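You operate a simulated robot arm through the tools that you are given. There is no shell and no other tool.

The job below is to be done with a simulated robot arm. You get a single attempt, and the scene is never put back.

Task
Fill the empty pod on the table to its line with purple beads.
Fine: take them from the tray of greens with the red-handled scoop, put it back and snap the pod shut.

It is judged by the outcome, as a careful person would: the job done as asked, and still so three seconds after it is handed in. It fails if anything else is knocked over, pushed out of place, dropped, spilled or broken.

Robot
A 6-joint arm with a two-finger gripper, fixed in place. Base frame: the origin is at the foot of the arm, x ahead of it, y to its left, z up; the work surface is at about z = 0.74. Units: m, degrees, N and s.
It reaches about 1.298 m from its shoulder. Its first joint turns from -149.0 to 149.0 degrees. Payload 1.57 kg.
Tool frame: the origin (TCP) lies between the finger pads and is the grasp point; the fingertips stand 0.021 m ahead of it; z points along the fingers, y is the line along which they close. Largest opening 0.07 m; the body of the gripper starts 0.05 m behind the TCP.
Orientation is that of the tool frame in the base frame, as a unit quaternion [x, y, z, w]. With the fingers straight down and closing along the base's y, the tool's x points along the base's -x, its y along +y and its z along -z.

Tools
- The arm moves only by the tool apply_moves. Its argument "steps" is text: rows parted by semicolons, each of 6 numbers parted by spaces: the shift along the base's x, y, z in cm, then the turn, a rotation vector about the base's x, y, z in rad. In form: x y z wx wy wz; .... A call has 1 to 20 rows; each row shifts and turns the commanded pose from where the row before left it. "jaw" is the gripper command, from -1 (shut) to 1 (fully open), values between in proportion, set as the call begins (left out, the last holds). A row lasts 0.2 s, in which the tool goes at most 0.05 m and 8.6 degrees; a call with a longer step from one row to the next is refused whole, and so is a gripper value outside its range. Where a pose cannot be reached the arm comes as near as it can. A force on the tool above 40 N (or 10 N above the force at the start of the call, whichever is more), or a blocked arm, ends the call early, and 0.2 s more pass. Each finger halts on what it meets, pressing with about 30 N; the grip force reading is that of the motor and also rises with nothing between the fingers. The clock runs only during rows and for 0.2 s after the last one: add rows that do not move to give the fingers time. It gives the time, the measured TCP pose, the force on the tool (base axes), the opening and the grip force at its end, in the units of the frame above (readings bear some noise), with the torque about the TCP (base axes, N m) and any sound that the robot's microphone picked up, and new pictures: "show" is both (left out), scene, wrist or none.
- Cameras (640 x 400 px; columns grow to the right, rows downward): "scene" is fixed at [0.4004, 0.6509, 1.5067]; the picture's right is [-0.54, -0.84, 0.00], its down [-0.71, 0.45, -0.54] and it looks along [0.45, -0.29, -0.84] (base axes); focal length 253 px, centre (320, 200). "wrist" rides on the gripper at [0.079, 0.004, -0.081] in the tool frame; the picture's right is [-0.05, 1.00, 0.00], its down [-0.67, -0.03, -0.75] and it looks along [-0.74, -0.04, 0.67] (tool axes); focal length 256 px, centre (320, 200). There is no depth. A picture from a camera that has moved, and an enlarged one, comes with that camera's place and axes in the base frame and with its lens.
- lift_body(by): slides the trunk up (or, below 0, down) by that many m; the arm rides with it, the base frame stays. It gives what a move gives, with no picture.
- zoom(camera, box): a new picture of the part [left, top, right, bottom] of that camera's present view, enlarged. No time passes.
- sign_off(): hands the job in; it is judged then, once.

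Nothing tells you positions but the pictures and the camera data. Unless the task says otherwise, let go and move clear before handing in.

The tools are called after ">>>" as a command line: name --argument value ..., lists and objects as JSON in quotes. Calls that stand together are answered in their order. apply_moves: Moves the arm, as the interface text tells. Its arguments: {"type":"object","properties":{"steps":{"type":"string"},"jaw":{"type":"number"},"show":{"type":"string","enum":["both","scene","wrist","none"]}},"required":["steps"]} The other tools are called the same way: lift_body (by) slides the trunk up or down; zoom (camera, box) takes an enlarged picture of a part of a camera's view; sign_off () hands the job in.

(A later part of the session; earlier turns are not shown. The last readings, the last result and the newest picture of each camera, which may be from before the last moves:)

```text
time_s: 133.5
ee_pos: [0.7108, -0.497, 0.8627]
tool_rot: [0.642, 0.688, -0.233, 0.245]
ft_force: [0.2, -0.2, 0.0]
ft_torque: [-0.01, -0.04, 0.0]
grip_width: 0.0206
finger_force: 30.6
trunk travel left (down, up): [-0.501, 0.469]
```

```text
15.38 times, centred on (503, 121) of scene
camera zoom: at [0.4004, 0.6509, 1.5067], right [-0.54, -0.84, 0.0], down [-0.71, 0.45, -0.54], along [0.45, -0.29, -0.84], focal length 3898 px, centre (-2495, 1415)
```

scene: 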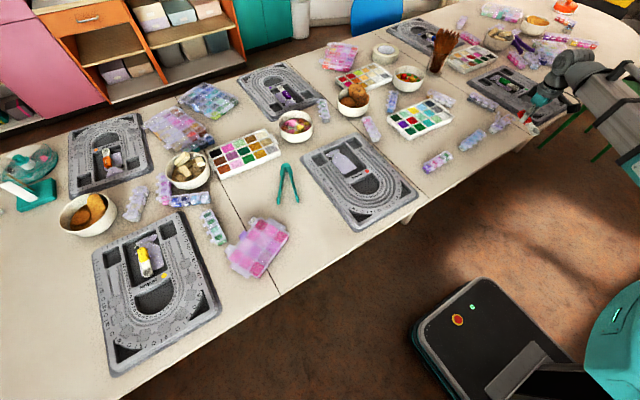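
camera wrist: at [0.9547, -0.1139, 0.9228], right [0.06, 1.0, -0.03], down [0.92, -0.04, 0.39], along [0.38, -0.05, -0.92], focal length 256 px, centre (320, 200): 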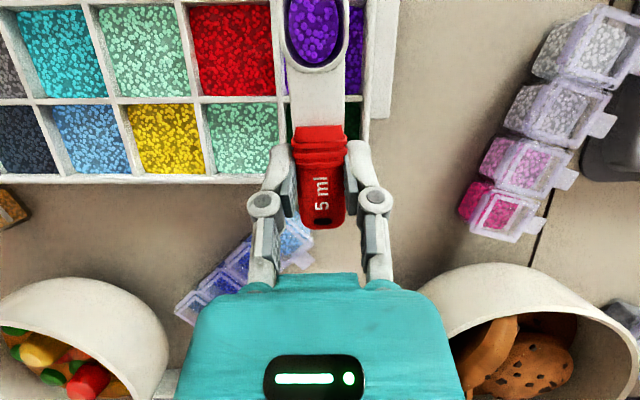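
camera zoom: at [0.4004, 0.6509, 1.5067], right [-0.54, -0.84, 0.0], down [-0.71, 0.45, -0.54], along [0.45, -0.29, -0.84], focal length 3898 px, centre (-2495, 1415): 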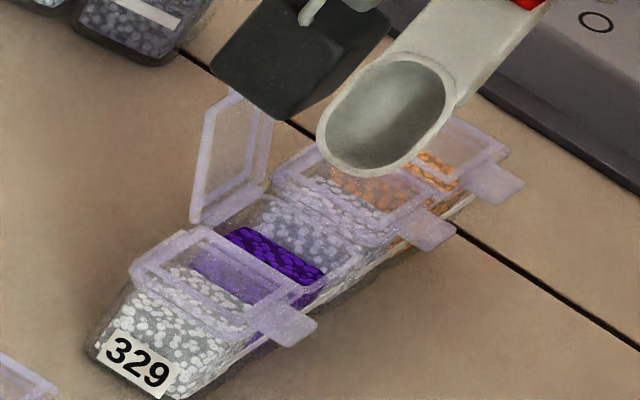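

The scoop is empty again and the purple has risen. I'll back out the same way and take the level front view to check against the line.

>>> lift_body --by 0.1

>>> apply_moves --steps "0 0 -1.0 0.087 0.0065 0; 0 0 -0.88 0.087 0.0065 0; 0 0 -0.756 0.087 0.0065 0; 0 0 -0.623 0.087 0.0065 0; 0 0 -0.487 0.087 0.0065 0; 0 0 -0.348 0.087 0.0065 0; 0 0 -0.202 0.087 0.0065 0; 0 0 -0.059 0.087 0.0065 0; -0.9 1.4 0 0 0 0.147; -0.9 1.4 0 0 0 0.147; -0.9 1.4 0 0 0 0.147; -0.9 1.4 0 0 0 0.147; -0.9 1.4 0 0 0 0.147; -0.9 1.4 0 0 0 0.147; -0.9 1.4 0 0 0 0.147; -0.9 1.4 0 0 0 0.147; -0.9 1.4 0 0 0 0.147; -0.9 1.4 0 0 0 0.147; 0 0 0 0 0 0" --show "none"

>>> apply_moves --steps "-0.8 -0.3 0.06 0 -0.0873 0; -0.8 -0.3 0.2 0 -0.0873 0; -0.8 -0.3 0.35 0 -0.0873 0; -0.8 -0.3 0.49 0 -0.0873 0; -0.8 -0.3 0.62 0 -0.0873 0; -0.8 -0.3 0.756 0 -0.0873 0; -0.6 -0.2 0.88 0 -0.0873 0; 0 0 0 0 0 0" --show "none"

>>> lift_body --by -0.155

>>> zoom --camera "wrist" --box '[205, 145, 265, 190]'

>>> zoom --camera "wrist" --box '[130, 130, 270, 220]'

```text
time_s: 134.8
ee_pos: [0.7124, -0.4971, 0.9628]
tool_rot: [0.642, 0.687, -0.233, 0.245]
ft_force: [-0.1, -0.4, -0.4]
ft_torque: [0.02, 0.01, -0.01]
grip_width: 0.0203
finger_force: 29.5
trunk travel left (down, up): [-0.601, 0.369]
```

```text
time_s: 138.8
ee_pos: [0.6206, -0.3563, 0.918]
tool_rot: [0.014, 1.0, -0.004, -0.003]
ft_force: [-0.9, -0.3, -0.1]
ft_torque: [-0.02, -0.02, -0.01]
grip_width: 0.0205
finger_force: 30.0
trunk travel left (down, up): [-0.601, 0.369]
```

```text
time_s: 140.6
ee_pos: [0.5661, -0.3759, 0.9528]
tool_rot: [0.015, 0.954, 0.0, 0.298]
ft_force: [-0.4, 0.1, -0.1]
ft_torque: [0.01, -0.07, 0.0]
grip_width: 0.0203
finger_force: 29.8
trunk travel left (down, up): [-0.601, 0.369]
```

```text
time_s: 142.4
ee_pos: [0.5663, -0.3762, 0.7975]
tool_rot: [0.015, 0.954, 0.001, 0.298]
ft_force: [0.4, 0.5, -0.7]
ft_torque: [0.0, -0.01, 0.03]
grip_width: 0.0203
finger_force: 30.6
trunk travel left (down, up): [-0.446, 0.524]
```

```text
8.89 times, centred on (235, 168) of wrist
camera zoom: at [0.4555, -0.369, 0.8184], right [0.07, 1.0, 0.04], down [0.12, -0.05, 0.99], along [0.99, -0.07, -0.13], focal length 2276 px, centre (1076, 489)
```

zoom: 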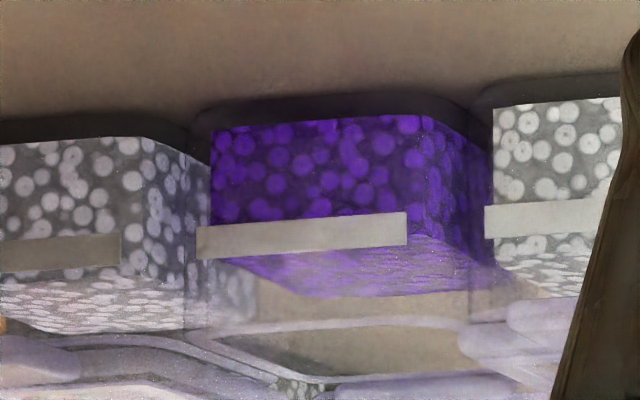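

```text
4.44 times, centred on (200, 175) of wrist
camera zoom: at [0.4555, -0.369, 0.8184], right [0.07, 1.0, 0.04], down [0.12, -0.05, 0.99], along [0.99, -0.07, -0.13], focal length 1138 px, centre (853, 311)
```

zoom: 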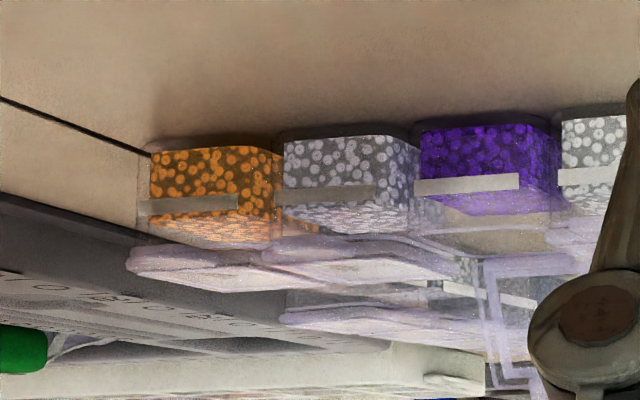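

The purple surface now sits right at the line bar, so the pod is filled to its line. Next, put the scoop back: I'll raise, level it and carry it to just above its place in the red board.

>>> lift_body --by 0.17

>>> apply_moves --steps "1.95 3.25 -0.884 0 0.0873 0; 1.95 3.25 -0.756 0 0.0873 0; 1.95 3.25 -0.623 0 0.0873 0; 1.95 3.25 -0.487 0 0.0873 0; 1.95 3.25 -0.348 0 0.0873 0; 1.95 3.25 -0.202 0 0.0873 0; 1.95 3.25 -0.059 0 0.0873 0; 1.95 3.25 0.088 0 0.0873 0; 1.95 3.25 0.231 0 0.0873 0; 1.95 3.25 0.376 0 0.0873 0; 1.95 3.25 0.514 0 0.0873 0; 1.95 3.25 0.651 0 0.085 0; 1.95 3.25 0 -0.01 0 0.016; 1.95 3.25 0 0 0 0; 1.95 3.25 0 0 0 0; 1.95 3.25 0 0 0 0; 1.95 3.25 0 0 0 0; 1.95 3.3 0 0 0 0; 0 0 0 0 0 0" --show "both"

```text
time_s: 144.3
ee_pos: [0.5675, -0.3763, 0.9673]
tool_rot: [0.015, 0.955, 0.001, 0.298]
ft_force: [1.1, -0.2, -0.4]
ft_torque: [-0.03, -0.01, 0.01]
grip_width: 0.0205
finger_force: 30.7
trunk travel left (down, up): [-0.616, 0.354]
```

```text
time_s: 148.3
ee_pos: [0.9187, 0.2092, 0.9523]
tool_rot: [0.008, 0.976, -0.014, -0.218]
ft_force: [0.0, -0.2, 0.3]
ft_torque: [0.01, 0.0, 0.04]
grip_width: 0.0205
finger_force: 29.8
trunk travel left (down, up): [-0.616, 0.354]
camera wrist: at [0.8808, 0.2173, 1.0583], right [0.06, 1.0, -0.05], down [0.92, -0.03, 0.39], along [0.39, -0.07, -0.92], focal length 256 px, centre (320, 200)
```

scene: 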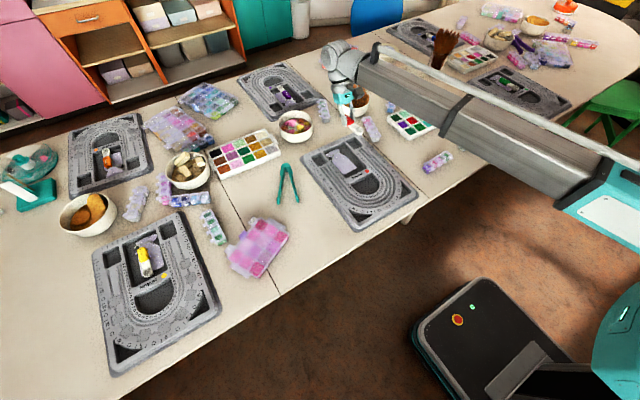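
wrist: 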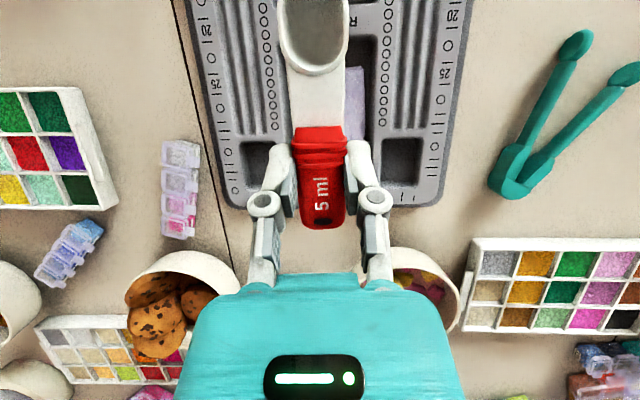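

The scoop is above its recess. I'll trim 2 mm and 2° of roll to match the pick-up pose, then lower most of the way and check.

>>> apply_moves --steps "-0.1 0 0 0.015 0.002 0; -0.1 0.01 0 0.015 0.002 0; 0 0 0 0 0 0" --show "none"

>>> lift_body --by -0.15

>>> apply_moves --steps "0 0 0 0 0 0" --show "wrist"

>>> zoom --camera "scene" --box '[320, 125, 380, 175]'

```text
time_s: 149.1
ee_pos: [0.9162, 0.209, 0.952]
tool_rot: [0.004, 0.975, 0.001, -0.221]
ft_force: [0.4, 0.3, -0.3]
ft_torque: [-0.01, 0.0, -0.02]
grip_width: 0.0208
finger_force: 30.2
trunk travel left (down, up): [-0.616, 0.354]
```

```text
time_s: 150.9
ee_pos: [0.9159, 0.2087, 0.8025]
tool_rot: [0.004, 0.975, 0.001, -0.221]
ft_force: [-0.3, -0.5, 0.3]
ft_torque: [-0.01, 0.0, -0.01]
grip_width: 0.0207
finger_force: 30.0
trunk travel left (down, up): [-0.466, 0.504]
```

```text
time_s: 151.3
ee_pos: [0.9164, 0.2093, 0.8029]
tool_rot: [0.003, 0.975, 0.001, -0.221]
ft_force: [-0.7, -0.1, -1.2]
ft_torque: [-0.01, 0.01, -0.01]
grip_width: 0.0203
finger_force: 29.6
trunk travel left (down, up): [-0.466, 0.504]
camera wrist: at [0.8791, 0.2141, 0.909], right [0.06, 1.0, -0.02], down [0.92, -0.04, 0.39], along [0.38, -0.04, -0.92], focal length 256 px, centre (320, 200)
```

wrist: 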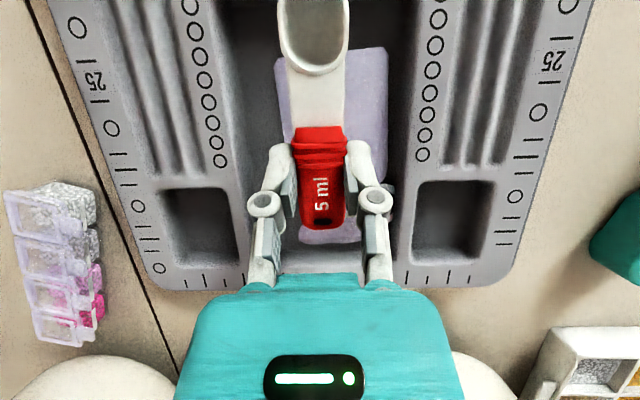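

```text
8.00 times, centred on (350, 150) of scene
camera zoom: at [0.4004, 0.6509, 1.5067], right [-0.54, -0.84, 0.0], down [-0.71, 0.45, -0.54], along [0.45, -0.29, -0.84], focal length 2027 px, centre (80, 600)
```

zoom: 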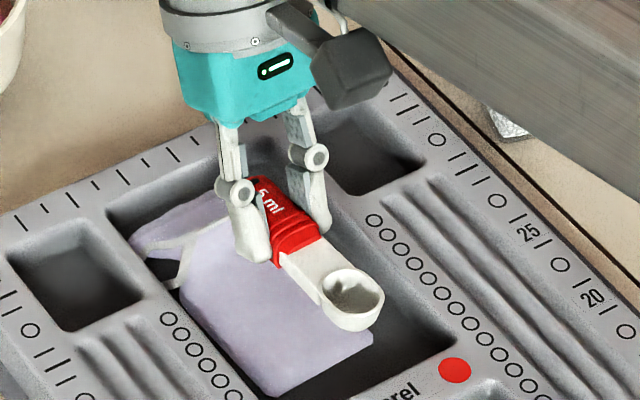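

Lined up the same as at pick-up. Lowering the rest in two steps, watching for the touch.

>>> lift_body --by -0.027

>>> lift_body --by -0.0035

>>> zoom --camera "scene" --box '[320, 130, 380, 180]'

```text
time_s: 152.0
ee_pos: [0.9158, 0.2093, 0.7748]
tool_rot: [0.004, 0.976, 0.001, -0.22]
ft_force: [-0.6, -0.8, 0.7]
ft_torque: [-0.02, -0.04, 0.0]
grip_width: 0.0206
finger_force: 30.1
trunk travel left (down, up): [-0.439, 0.531]
```

```text
time_s: 152.5
ee_pos: [0.9165, 0.2101, 0.7703]
tool_rot: [0.003, 0.976, 0.001, -0.22]
ft_force: [0.8, -0.5, 2.1]
ft_torque: [0.01, -0.06, 0.04]
grip_width: 0.0208
finger_force: 30.3
trunk travel left (down, up): [-0.435, 0.535]
```

```text
8.00 times, centred on (350, 155) of scene
camera zoom: at [0.4004, 0.6509, 1.5067], right [-0.54, -0.84, 0.0], down [-0.71, 0.45, -0.54], along [0.45, -0.29, -0.84], focal length 2027 px, centre (80, 560)
```

zoom: 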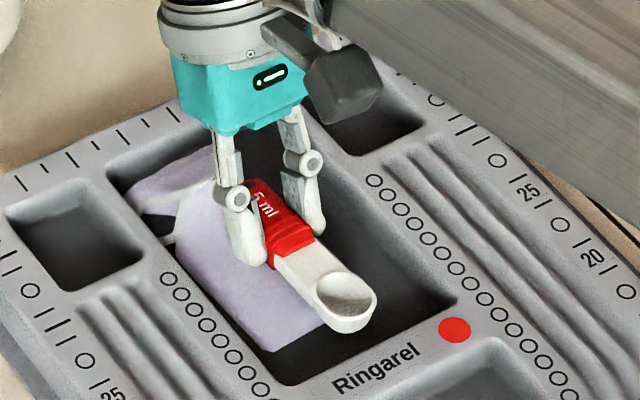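

It rests at the original height (light 2 N touch). Opening the gripper to the width I came in with, then rising straight up.

>>> apply_moves --steps "0 0 0 0 0 0; 0 0 0 0 0 0; 0 0 0 0 0 0; 0 0 0 0 0 0" --jaw 0.43 --show "wrist"

>>> lift_body --by 0.05

>>> zoom --camera "scene" --box '[320, 130, 380, 180]'

>>> zoom --camera "wrist" --box '[230, 30, 430, 230]'

```text
time_s: 153.5
ee_pos: [0.9157, 0.2106, 0.7719]
tool_rot: [0.004, 0.975, 0.001, -0.221]
ft_force: [1.0, 0.4, 0.1]
ft_torque: [-0.01, -0.04, -0.01]
grip_width: 0.0501
finger_force: 0.1
trunk travel left (down, up): [-0.435, 0.535]
camera wrist: at [0.879, 0.214, 0.8785], right [0.06, 1.0, -0.02], down [0.92, -0.04, 0.39], along [0.38, -0.04, -0.92], focal length 256 px, centre (320, 200)
```

wrist: 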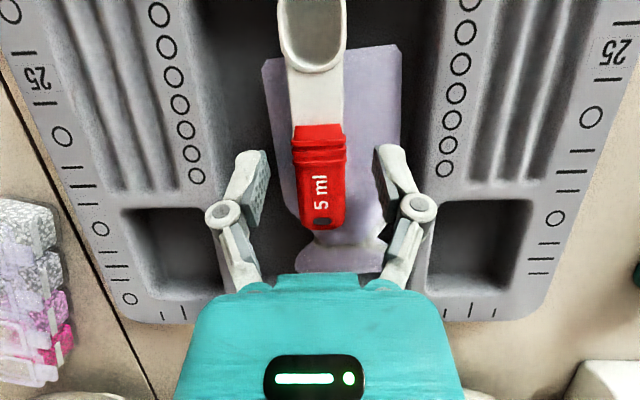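

```text
time_s: 154.5
ee_pos: [0.9172, 0.2081, 0.8213]
tool_rot: [0.004, 0.975, 0.0, -0.22]
ft_force: [0.4, -0.2, -0.7]
ft_torque: [-0.04, -0.02, 0.0]
grip_width: 0.05
finger_force: 0.2
trunk travel left (down, up): [-0.485, 0.485]
```

```text
8.00 times, centred on (350, 155) of scene
camera zoom: at [0.4004, 0.6509, 1.5067], right [-0.54, -0.84, 0.0], down [-0.71, 0.45, -0.54], along [0.45, -0.29, -0.84], focal length 2027 px, centre (80, 560)
```

zoom: 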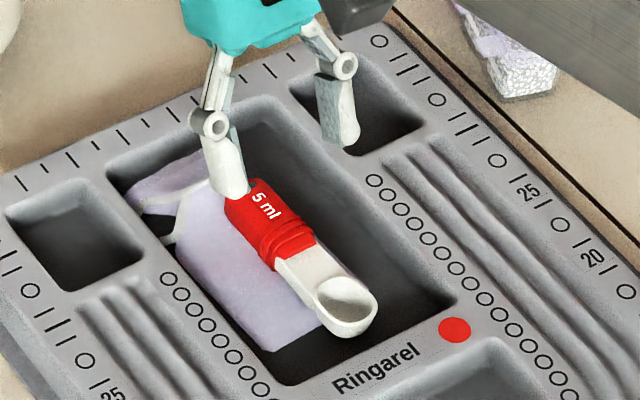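

```text
2.00 times, centred on (330, 130) of wrist
camera zoom: at [0.8791, 0.214, 0.9284], right [0.06, 1.0, -0.02], down [0.92, -0.04, 0.39], along [0.38, -0.04, -0.92], focal length 512 px, centre (300, 340)
```

zoom: 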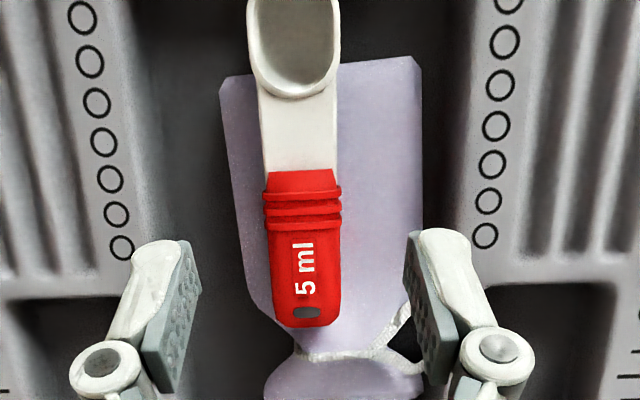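

The scoop is back just as it lay. Now to shut the pod: I'll rise, close the fingers, straighten the tool and move to above the far side of the open lid.

>>> lift_body --by 0.14

>>> apply_moves --steps "-0.825 -4.22 -0.81 0 -0.1113 0; -0.825 -4.22 -0.58 0 -0.1113 0; -0.825 -4.22 -0.353 0 -0.1113 0; -0.825 -4.22 -0.118 0 -0.1113 0; -0.825 -4.22 0 0 0 0.04; -0.825 -4.22 0 0 0 0.04; -0.825 -4.22 0 0 0 0; -0.825 -4.22 0 0 0 0; -0.825 -4.22 0 0 0 0; -0.825 -4.22 0 0 0 0; -0.825 -4.22 0 0 0 0; -0.825 -4.22 0 0 0 0; -0.825 -4.22 0 0 0 0; -0.825 -4.22 0 0 0 0; -0.825 -4.22 0 0 0 0; -0.825 -4.22 0 0 0 0; 0 0 0 0 0 0" --jaw -1 --show "both"

>>> zoom --camera "wrist" --box '[200, 0, 440, 160]'

```text
time_s: 156.1
ee_pos: [0.9168, 0.2082, 0.9614]
tool_rot: [0.005, 0.975, 0.001, -0.22]
ft_force: [0.0, 0.4, 0.2]
ft_torque: [-0.01, 0.0, -0.02]
grip_width: 0.0503
finger_force: 0.1
trunk travel left (down, up): [-0.625, 0.345]
```

```text
time_s: 159.7
ee_pos: [0.784, -0.4654, 0.9432]
tool_rot: [-0.037, 0.999, 0.001, 0.001]
ft_force: [-0.4, 0.1, 0.2]
ft_torque: [-0.02, 0.02, 0.02]
grip_width: 0.0001
finger_force: 28.9
trunk travel left (down, up): [-0.625, 0.345]
camera wrist: at [0.7047, -0.4678, 1.0241], right [-0.02, 1.0, 0.0], down [0.67, 0.01, 0.75], along [0.75, 0.02, -0.67], focal length 256 px, centre (320, 200)
```

scene: 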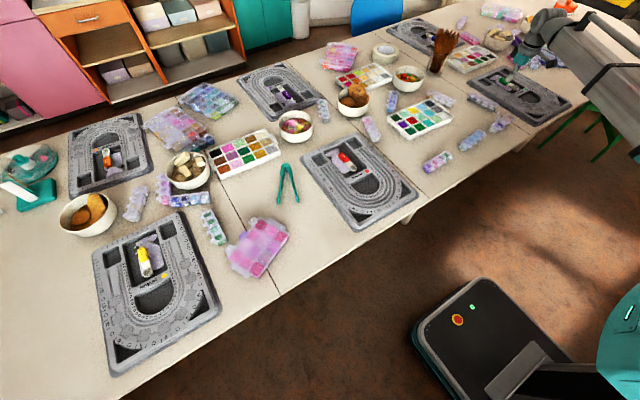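
wrist: 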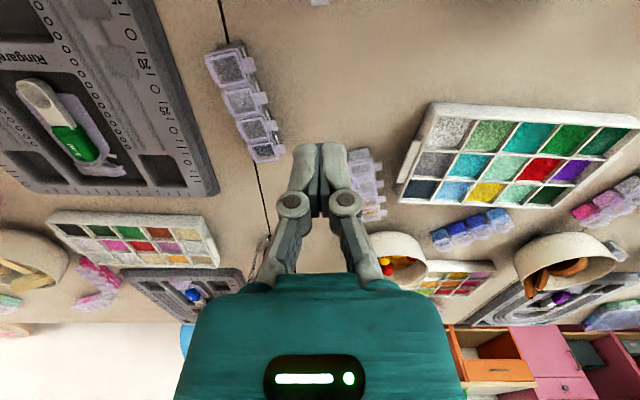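

```text
2.50 times, centred on (320, 80) of wrist
camera zoom: at [0.7047, -0.4678, 1.0241], right [-0.02, 1.0, 0.0], down [0.67, 0.01, 0.75], along [0.75, 0.02, -0.67], focal length 640 px, centre (320, 500)
```

zoom: 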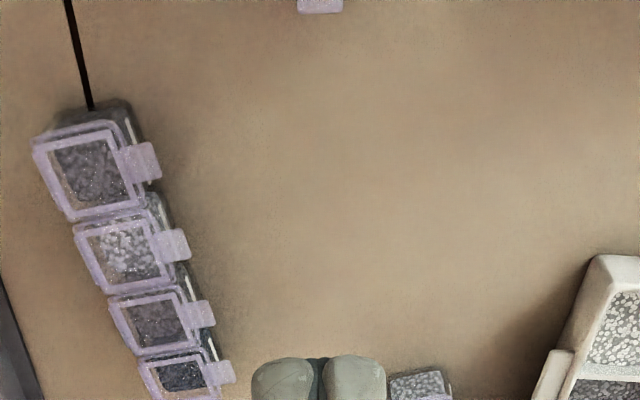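

The open lid's tab is straight ahead at about (0.746, -0.466, 0.80), 4 cm nearer the robot than the fingers. I'll lower behind it to mid-lid height.

>>> lift_body --by -0.135

>>> apply_moves --steps "0 0 0 0 0 0" --show "wrist"

>>> zoom --camera "wrist" --box '[220, 0, 420, 200]'

>>> zoom --camera "scene" --box '[484, 90, 524, 130]'

```text
time_s: 161.4
ee_pos: [0.7843, -0.4654, 0.8092]
tool_rot: [-0.037, 0.999, 0.001, 0.0]
ft_force: [0.1, 0.3, -0.2]
ft_torque: [0.0, -0.02, -0.01]
grip_width: 0.0
finger_force: 28.7
trunk travel left (down, up): [-0.49, 0.48]
```

```text
time_s: 161.8
ee_pos: [0.7849, -0.465, 0.8082]
tool_rot: [-0.036, 0.999, 0.002, 0.001]
ft_force: [0.2, 0.1, 0.4]
ft_torque: [0.0, 0.06, 0.0]
grip_width: 0.0002
finger_force: 28.3
trunk travel left (down, up): [-0.49, 0.48]
camera wrist: at [0.7049, -0.4673, 0.8892], right [-0.02, 1.0, 0.0], down [0.67, 0.01, 0.75], along [0.75, 0.02, -0.67], focal length 256 px, centre (320, 200)
```

wrist: 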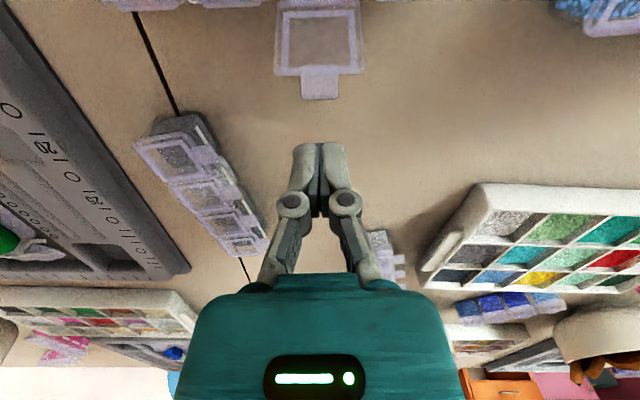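

```text
2.00 times, centred on (320, 100) of wrist
camera zoom: at [0.7049, -0.4673, 0.8892], right [-0.02, 1.0, 0.0], down [0.67, 0.01, 0.75], along [0.75, 0.02, -0.67], focal length 512 px, centre (320, 400)
```

zoom: 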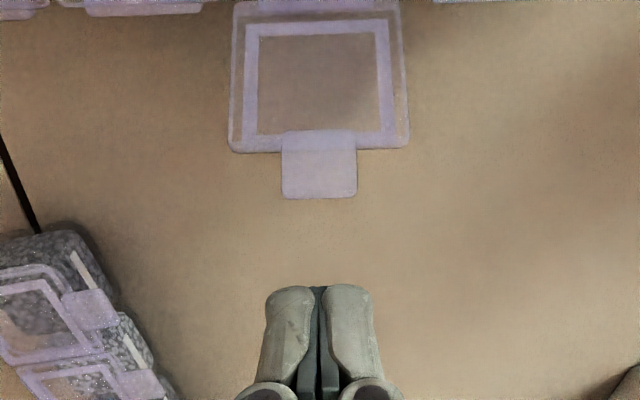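

```text
10.00 times, centred on (504, 110) of scene
camera zoom: at [0.4004, 0.6509, 1.5067], right [-0.54, -0.84, 0.0], down [-0.71, 0.45, -0.54], along [0.45, -0.29, -0.84], focal length 2534 px, centre (-1520, 1100)
```

zoom: 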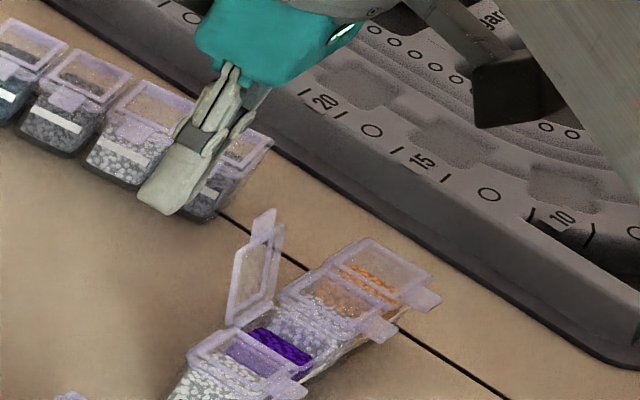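

The fingers are centred behind the open lid. I'll push gently toward the robot so the lid swings up past vertical.

>>> apply_moves --steps "-1 -0.05 0 0 0 0; -1 -0.05 0 0 0 0; -1 -0.05 0 0 0 0; -0.5 -0.03 0 0 0 0; -0.5 -0.03 0 0 0 0; -0.5 -0.03 0 0 0 0; -0.5 -0.03 0 0 0 0; -0.5 -0.03 0 0 0 0; 0 0 0 0 0 0" --show "wrist"

>>> zoom --camera "wrist" --box '[220, 0, 420, 200]'

>>> zoom --camera "scene" --box '[484, 95, 524, 135]'

```text
time_s: 163.8
ee_pos: [0.7282, -0.4671, 0.8095]
tool_rot: [-0.037, 0.999, 0.001, 0.001]
ft_force: [0.7, -0.2, 0.4]
ft_torque: [0.02, -0.02, -0.02]
grip_width: 0.0
finger_force: 28.3
trunk travel left (down, up): [-0.49, 0.48]
camera wrist: at [0.6497, -0.4702, 0.8892], right [-0.02, 1.0, 0.0], down [0.67, 0.01, 0.75], along [0.75, 0.02, -0.67], focal length 256 px, centre (320, 200)
```

wrist: 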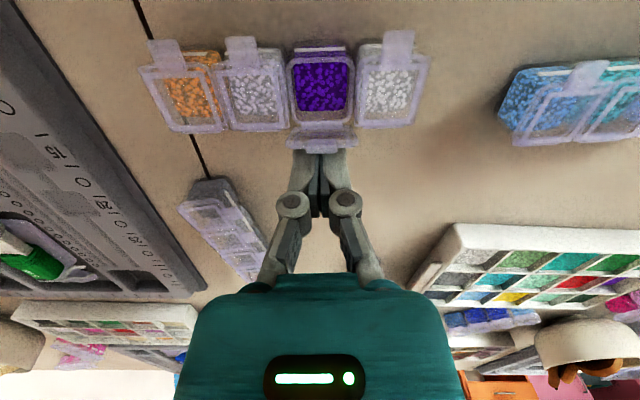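

```text
2.00 times, centred on (320, 100) of wrist
camera zoom: at [0.6497, -0.4702, 0.8892], right [-0.02, 1.0, 0.0], down [0.67, 0.01, 0.75], along [0.75, 0.02, -0.67], focal length 512 px, centre (320, 400)
```

zoom: 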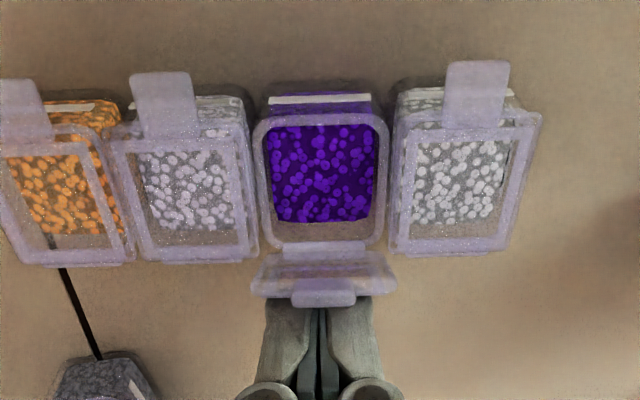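

```text
10.00 times, centred on (504, 115) of scene
camera zoom: at [0.4004, 0.6509, 1.5067], right [-0.54, -0.84, 0.0], down [-0.71, 0.45, -0.54], along [0.45, -0.29, -0.84], focal length 2534 px, centre (-1520, 1050)
```

zoom: 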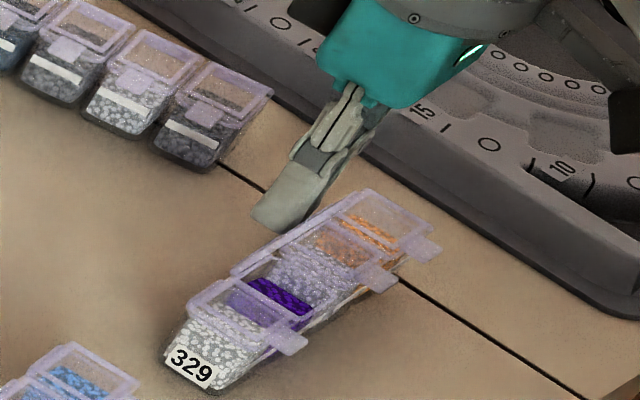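

The lid is about upright and the pod shows an even purple fill. I'll keep pushing so it folds forward over the pod.

>>> apply_moves --steps "-0.5 -0.04 0 0 0 0; -0.5 -0.04 0 0 0 0; -0.5 -0.04 0 0 0 0; -0.5 -0.04 0 0 0 0; -0.5 -0.04 0 0 0 0; -0.3 -0.03 0 0 0 0; 0 0 0 0 0 0" --show "wrist"

>>> zoom --camera "wrist" --box '[220, 0, 420, 200]'

>>> zoom --camera "scene" --box '[484, 95, 524, 135]'

```text
time_s: 165.4
ee_pos: [0.7014, -0.4712, 0.8095]
tool_rot: [-0.037, 0.999, 0.002, 0.001]
ft_force: [0.7, -0.7, 0.1]
ft_torque: [0.01, 0.0, 0.01]
grip_width: 0.0
finger_force: 28.5
trunk travel left (down, up): [-0.49, 0.48]
camera wrist: at [0.6218, -0.473, 0.8892], right [-0.02, 1.0, 0.0], down [0.67, 0.01, 0.75], along [0.75, 0.02, -0.67], focal length 256 px, centre (320, 200)
```

wrist: 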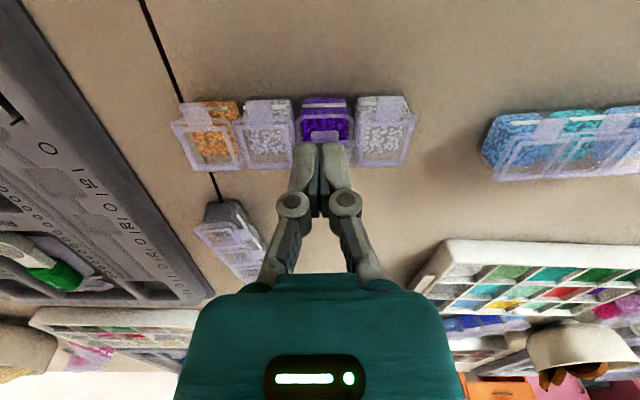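

```text
2.00 times, centred on (320, 100) of wrist
camera zoom: at [0.6218, -0.473, 0.8892], right [-0.02, 1.0, 0.0], down [0.67, 0.01, 0.75], along [0.75, 0.02, -0.67], focal length 512 px, centre (320, 400)
```

zoom: 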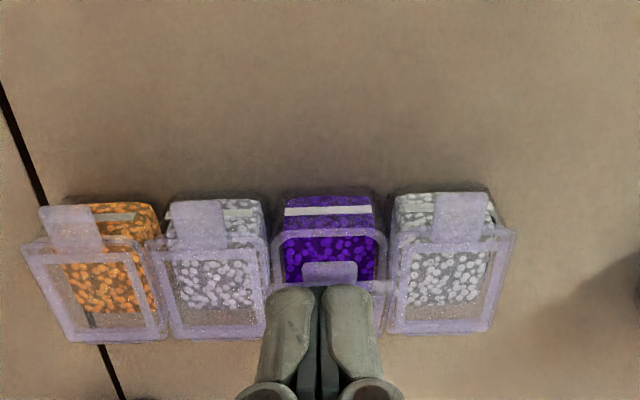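

```text
10.00 times, centred on (504, 115) of scene
camera zoom: at [0.4004, 0.6509, 1.5067], right [-0.54, -0.84, 0.0], down [-0.71, 0.45, -0.54], along [0.45, -0.29, -0.84], focal length 2534 px, centre (-1520, 1050)
```

zoom: 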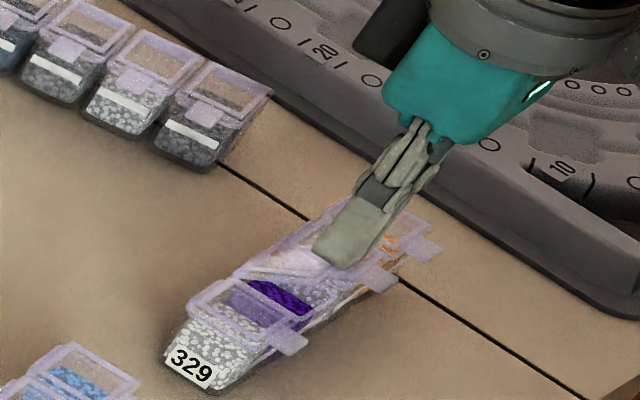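

The lid is folding down, now about 30° open under the fingertips. I'll lower 12 mm to bring it nearly shut.

>>> lift_body --by -0.012

>>> zoom --camera "wrist" --box '[220, 60, 420, 200]'

>>> zoom --camera "scene" --box '[484, 100, 524, 135]'

```text
time_s: 166.0
ee_pos: [0.701, -0.4698, 0.7972]
tool_rot: [-0.037, 0.999, 0.0, 0.001]
ft_force: [-1.1, -0.6, -0.1]
ft_torque: [0.0, 0.0, 0.01]
grip_width: 0.0
finger_force: 28.7
trunk travel left (down, up): [-0.478, 0.492]
```

```text
2.86 times, centred on (320, 130) of wrist
camera zoom: at [0.6219, -0.4729, 0.8772], right [-0.02, 1.0, 0.0], down [0.67, 0.01, 0.75], along [0.75, 0.02, -0.67], focal length 731 px, centre (320, 400)
```

zoom: 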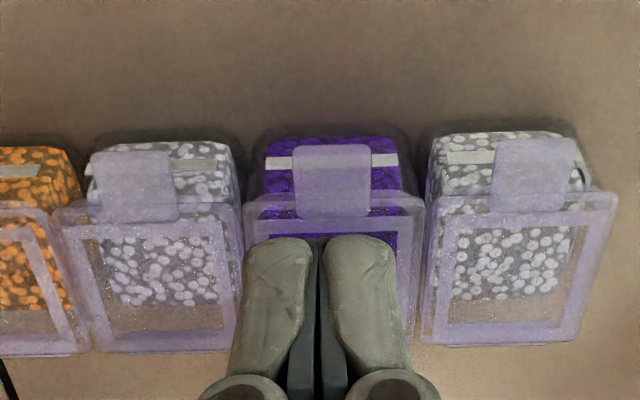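

```text
11.43 times, centred on (504, 118) of scene
camera zoom: at [0.4004, 0.6509, 1.5067], right [-0.54, -0.84, 0.0], down [-0.71, 0.45, -0.54], along [0.45, -0.29, -0.84], focal length 2896 px, centre (-1783, 1143)
```

zoom: 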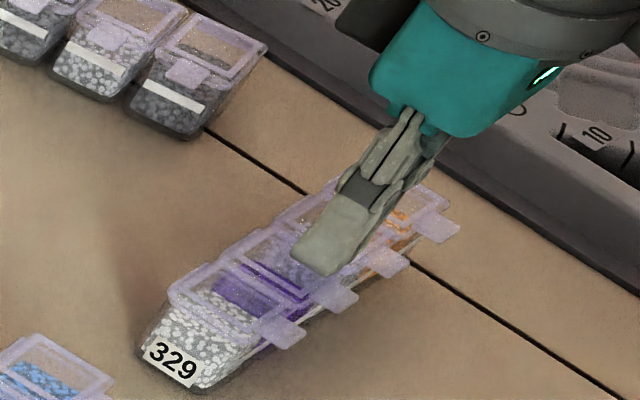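

The lid is almost down. I'll press in small steps over its front edge, watching force and listening for the snap.

>>> lift_body --by -0.005

>>> lift_body --by -0.002

>>> apply_moves --steps "0 0 0 0 0 0" --show "none"

>>> zoom --camera "wrist" --box '[220, 60, 420, 200]'

```text
time_s: 166.5
ee_pos: [0.7015, -0.4716, 0.7927]
tool_rot: [-0.037, 0.999, 0.002, 0.0]
ft_force: [0.5, -0.1, 0.8]
ft_torque: [0.0, 0.03, -0.02]
grip_width: 0.0
finger_force: 29.7
trunk travel left (down, up): [-0.473, 0.497]
```

```text
time_s: 167.0
ee_pos: [0.7024, -0.4714, 0.7898]
tool_rot: [-0.036, 0.999, 0.001, 0.0]
ft_force: [0.8, -0.6, 5.0]
ft_torque: [-0.03, -0.07, -0.01]
grip_width: 0.006
finger_force: 28.4
trunk travel left (down, up): [-0.471, 0.499]
```

```text
time_s: 167.4
ee_pos: [0.701, -0.4709, 0.7909]
tool_rot: [-0.037, 0.999, 0.001, 0.001]
ft_force: [1.4, -0.4, 5.0]
ft_torque: [-0.01, -0.03, 0.01]
grip_width: 0.0059
finger_force: 28.4
trunk travel left (down, up): [-0.471, 0.499]
```

```text
2.86 times, centred on (320, 130) of wrist
camera zoom: at [0.6217, -0.4728, 0.8705], right [-0.02, 1.0, 0.0], down [0.67, 0.01, 0.75], along [0.75, 0.02, -0.67], focal length 731 px, centre (320, 400)
```

zoom: 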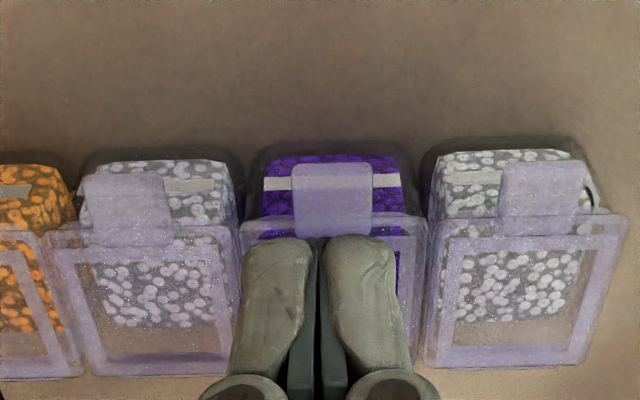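

Contact at 5 N, with the lid flat but perhaps not latched. Pressing further in small steps.

>>> lift_body --by -0.003

>>> lift_body --by -0.003

>>> apply_moves --steps "0 0 0 0 0 0" --show "none"

>>> zoom --camera "wrist" --box '[220, 60, 420, 200]'

>>> zoom --camera "scene" --box '[484, 100, 524, 135]'

```text
time_s: 167.9
ee_pos: [0.7019, -0.472, 0.7875]
tool_rot: [-0.037, 0.999, 0.001, 0.002]
ft_force: [3.4, -2.2, 20.0]
ft_torque: [-0.05, -0.23, -0.03]
grip_width: 0.0058
finger_force: 28.4
trunk travel left (down, up): [-0.468, 0.502]
```

```text
time_s: 168.4
ee_pos: [0.7013, -0.4707, 0.7864]
tool_rot: [-0.036, 0.999, 0.0, 0.003]
ft_force: [0.2, 0.8, 31.8]
ft_torque: [0.02, -0.25, -0.03]
grip_width: 0.006
finger_force: 28.5
trunk travel left (down, up): [-0.466, 0.504]
stopped: the force on the tool passed its limit at 41 N (the readings are from after the stop); the commanded pose is now the measured one
```

```text
time_s: 168.8
ee_pos: [0.7013, -0.4706, 0.7868]
tool_rot: [-0.036, 0.999, 0.001, 0.003]
ft_force: [0.3, -1.0, 34.3]
ft_torque: [0.01, -0.25, 0.0]
grip_width: 0.0062
finger_force: 28.7
trunk travel left (down, up): [-0.466, 0.504]
```

```text
2.86 times, centred on (320, 130) of wrist
camera zoom: at [0.6207, -0.4723, 0.8668], right [-0.02, 1.0, 0.0], down [0.66, 0.01, 0.75], along [0.75, 0.01, -0.66], focal length 731 px, centre (320, 400)
```

zoom: 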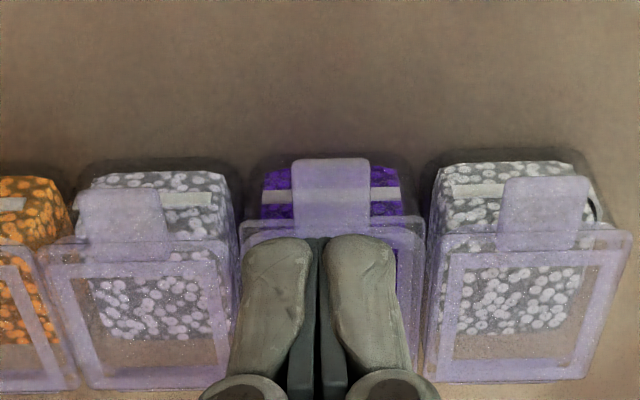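

```text
11.43 times, centred on (504, 118) of scene
camera zoom: at [0.4004, 0.6509, 1.5067], right [-0.54, -0.84, 0.0], down [-0.71, 0.45, -0.54], along [0.45, -0.29, -0.84], focal length 2896 px, centre (-1783, 1143)
```

zoom: 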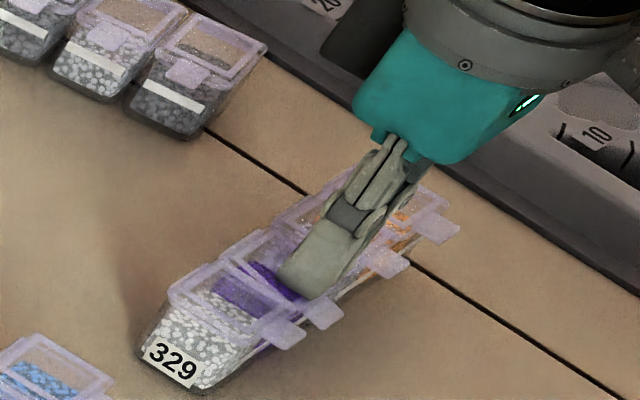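

I pressed to 41 N; no snap was reported by the microphone. I'll ease off and look closely at how the lid sits compared with its neighbours.

>>> lift_body --by 0.03

>>> apply_moves --steps "2 0.1 0 0 0 0; 2 0.1 0 0 0 0; 0 0 0 0 0 0" --show "wrist"

>>> zoom --camera "wrist" --box '[220, 0, 420, 140]'

>>> zoom --camera "scene" --box '[490, 108, 516, 134]'

```text
time_s: 169.6
ee_pos: [0.7022, -0.4713, 0.815]
tool_rot: [-0.037, 0.999, 0.001, 0.001]
ft_force: [-1.1, 0.5, -0.7]
ft_torque: [0.01, 0.01, -0.02]
grip_width: 0.0
finger_force: 28.9
trunk travel left (down, up): [-0.496, 0.474]
```

```text
time_s: 170.4
ee_pos: [0.7428, -0.4693, 0.8139]
tool_rot: [-0.037, 0.999, 0.001, 0.002]
ft_force: [-0.6, -0.8, -0.4]
ft_torque: [-0.03, -0.01, -0.02]
grip_width: 0.0
finger_force: 28.5
trunk travel left (down, up): [-0.496, 0.474]
camera wrist: at [0.6626, -0.471, 0.8944], right [-0.02, 1.0, 0.0], down [0.67, 0.01, 0.75], along [0.75, 0.02, -0.67], focal length 256 px, centre (320, 200)
```

wrist: 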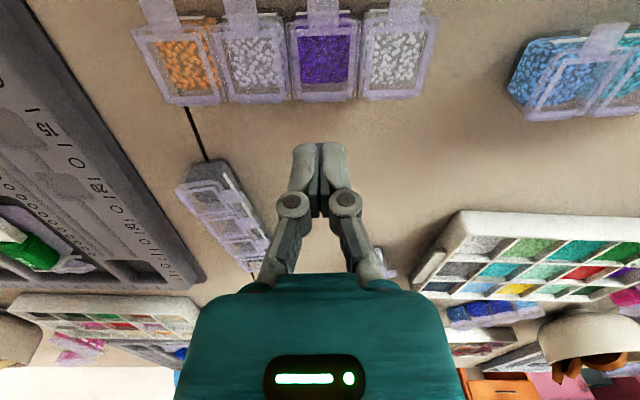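

```text
2.86 times, centred on (320, 70) of wrist
camera zoom: at [0.6626, -0.471, 0.8944], right [-0.02, 1.0, 0.0], down [0.67, 0.01, 0.75], along [0.75, 0.02, -0.67], focal length 731 px, centre (320, 571)
```

zoom: 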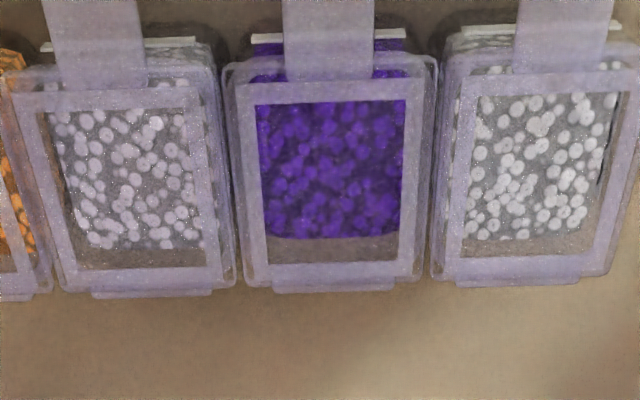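

```text
15.38 times, centred on (503, 121) of scene
camera zoom: at [0.4004, 0.6509, 1.5067], right [-0.54, -0.84, 0.0], down [-0.71, 0.45, -0.54], along [0.45, -0.29, -0.84], focal length 3898 px, centre (-2495, 1415)
```

zoom: 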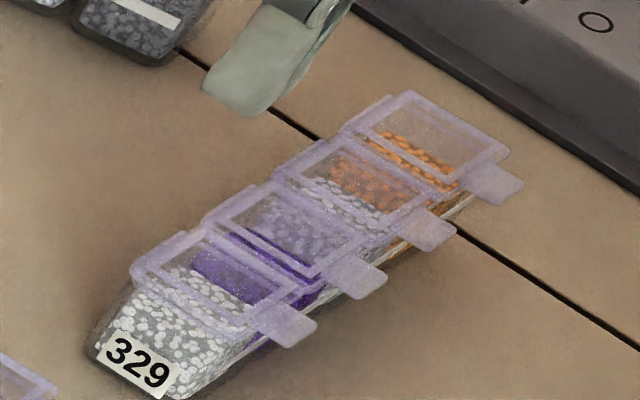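

From above and from the side, the lid lines up flush with its neighbours. To be sure it is latched and level, I'll take the level front view again.

>>> lift_body --by 0.15

>>> apply_moves --steps "-2.5 1.33 0.06 0 -0.0865 0; -2.5 1.33 0.2 0 -0.0865 0; -2.5 1.33 0.35 0 -0.0865 0; -2.5 1.33 0.49 0 -0.0865 0; -2.5 1.33 0.62 0 -0.0865 0; -2.5 1.33 0.756 0 -0.0865 0; -2.5 1.33 0.88 0 -0.0865 -0.05; 0 0 0 0 0 0" --show "none"

>>> lift_body --by -0.2

>>> apply_moves --steps "0 0 0 0 0 0" --show "wrist"

>>> zoom --camera "wrist" --box '[130, 130, 270, 220]'

>>> zoom --camera "wrist" --box '[190, 145, 260, 195]'

```text
time_s: 172.1
ee_pos: [0.7424, -0.4696, 0.9652]
tool_rot: [-0.037, 0.999, 0.001, 0.0]
ft_force: [0.1, 0.5, 0.5]
ft_torque: [0.0, 0.01, -0.03]
grip_width: 0.0
finger_force: 28.4
trunk travel left (down, up): [-0.646, 0.324]
```

```text
time_s: 173.9
ee_pos: [0.5675, -0.3773, 0.9979]
tool_rot: [-0.01, 0.954, -0.017, 0.3]
ft_force: [-0.4, 0.0, -0.7]
ft_torque: [0.0, -0.03, -0.01]
grip_width: 0.0001
finger_force: 28.7
trunk travel left (down, up): [-0.646, 0.324]
```

```text
time_s: 176.1
ee_pos: [0.5671, -0.3766, 0.7976]
tool_rot: [-0.012, 0.954, -0.017, 0.299]
ft_force: [0.0, -0.1, -0.3]
ft_torque: [-0.01, -0.01, 0.02]
grip_width: 0.0
finger_force: 28.5
trunk travel left (down, up): [-0.446, 0.524]
```

```text
time_s: 176.5
ee_pos: [0.5662, -0.376, 0.7976]
tool_rot: [-0.011, 0.954, -0.017, 0.299]
ft_force: [-0.1, 0.0, 0.3]
ft_torque: [0.01, 0.01, 0.01]
grip_width: 0.0
finger_force: 28.1
trunk travel left (down, up): [-0.446, 0.524]
camera wrist: at [0.4553, -0.3724, 0.8182], right [0.03, 1.0, -0.01], down [0.12, 0.0, 0.99], along [0.99, -0.03, -0.12], focal length 256 px, centre (320, 200)
```

wrist: 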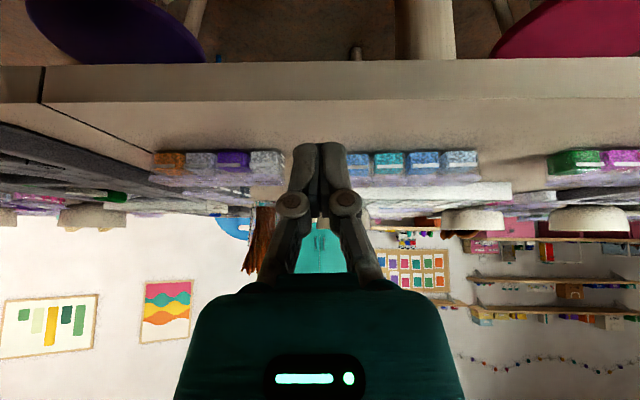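

```text
4.44 times, centred on (200, 175) of wrist
camera zoom: at [0.4553, -0.3724, 0.8182], right [0.03, 1.0, -0.01], down [0.12, 0.0, 0.99], along [0.99, -0.03, -0.12], focal length 1138 px, centre (853, 311)
```

zoom: 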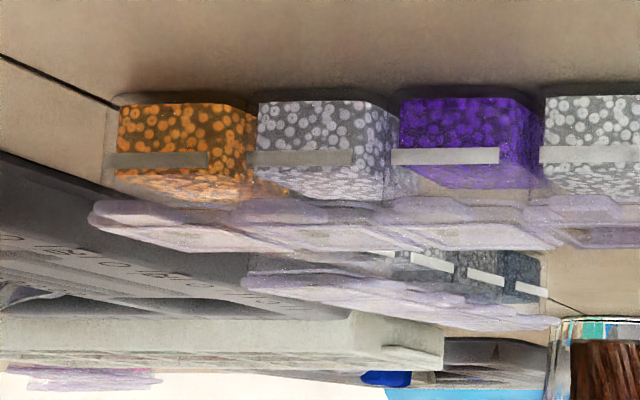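

```text
8.00 times, centred on (225, 170) of wrist
camera zoom: at [0.4553, -0.3724, 0.8182], right [0.03, 1.0, -0.01], down [0.12, 0.0, 0.99], along [0.99, -0.03, -0.12], focal length 2048 px, centre (1080, 440)
```

zoom: 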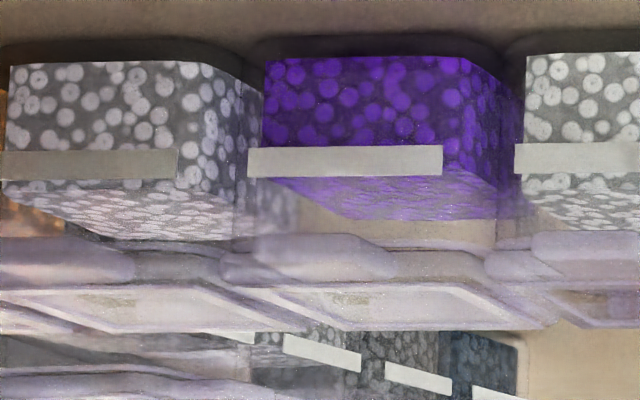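

The lid looks level with its neighbours and the beads stand right at the line. I'll enlarge the lid edge more closely to compare its seating with the neighbours' closed lids.

>>> zoom --camera "wrist" --box '[210, 165, 250, 195]'

>>> zoom --camera "wrist" --box '[180, 165, 220, 195]'

>>> zoom --camera "wrist" --box '[240, 165, 280, 195]'

>>> zoom --camera "scene" --box '[484, 105, 534, 140]'

```text
13.33 times, centred on (230, 180) of wrist
camera zoom: at [0.4553, -0.3724, 0.8182], right [0.03, 1.0, -0.01], down [0.12, 0.0, 0.99], along [0.99, -0.03, -0.12], focal length 3413 px, centre (1520, 467)
```

zoom: 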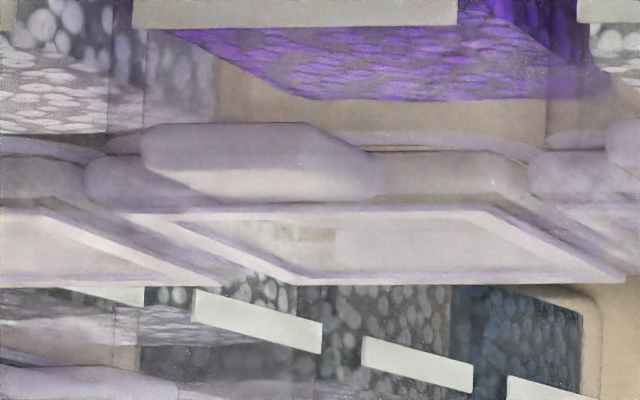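

```text
13.33 times, centred on (200, 180) of wrist
camera zoom: at [0.4553, -0.3724, 0.8182], right [0.03, 1.0, -0.01], down [0.12, 0.0, 0.99], along [0.99, -0.03, -0.12], focal length 3413 px, centre (1920, 467)
```

zoom: 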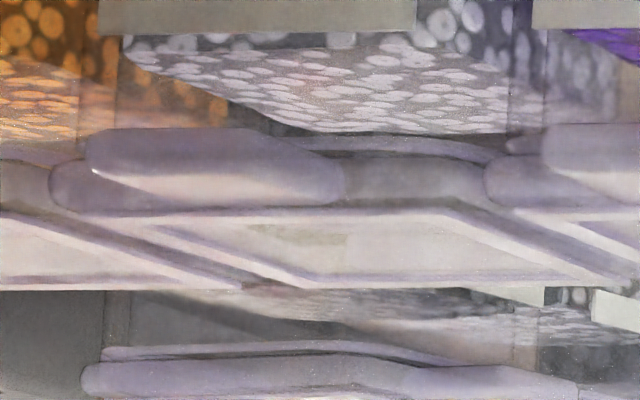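

```text
13.33 times, centred on (260, 180) of wrist
camera zoom: at [0.4553, -0.3724, 0.8182], right [0.03, 1.0, -0.01], down [0.12, 0.0, 0.99], along [0.99, -0.03, -0.12], focal length 3413 px, centre (1120, 467)
```

zoom: 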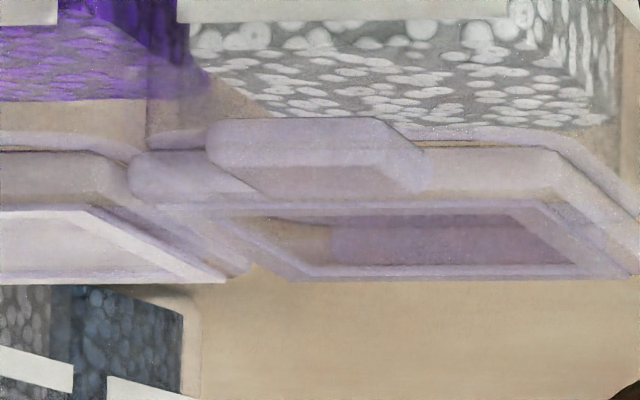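

```text
11.43 times, centred on (509, 122) of scene
camera zoom: at [0.4004, 0.6509, 1.5067], right [-0.54, -0.84, 0.0], down [-0.71, 0.45, -0.54], along [0.45, -0.29, -0.84], focal length 2896 px, centre (-1840, 1086)
```

zoom: 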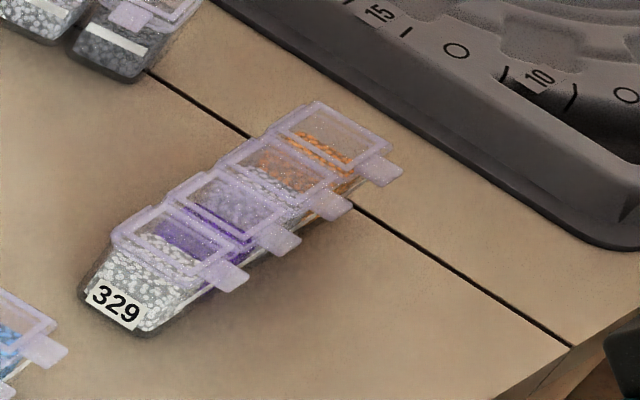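

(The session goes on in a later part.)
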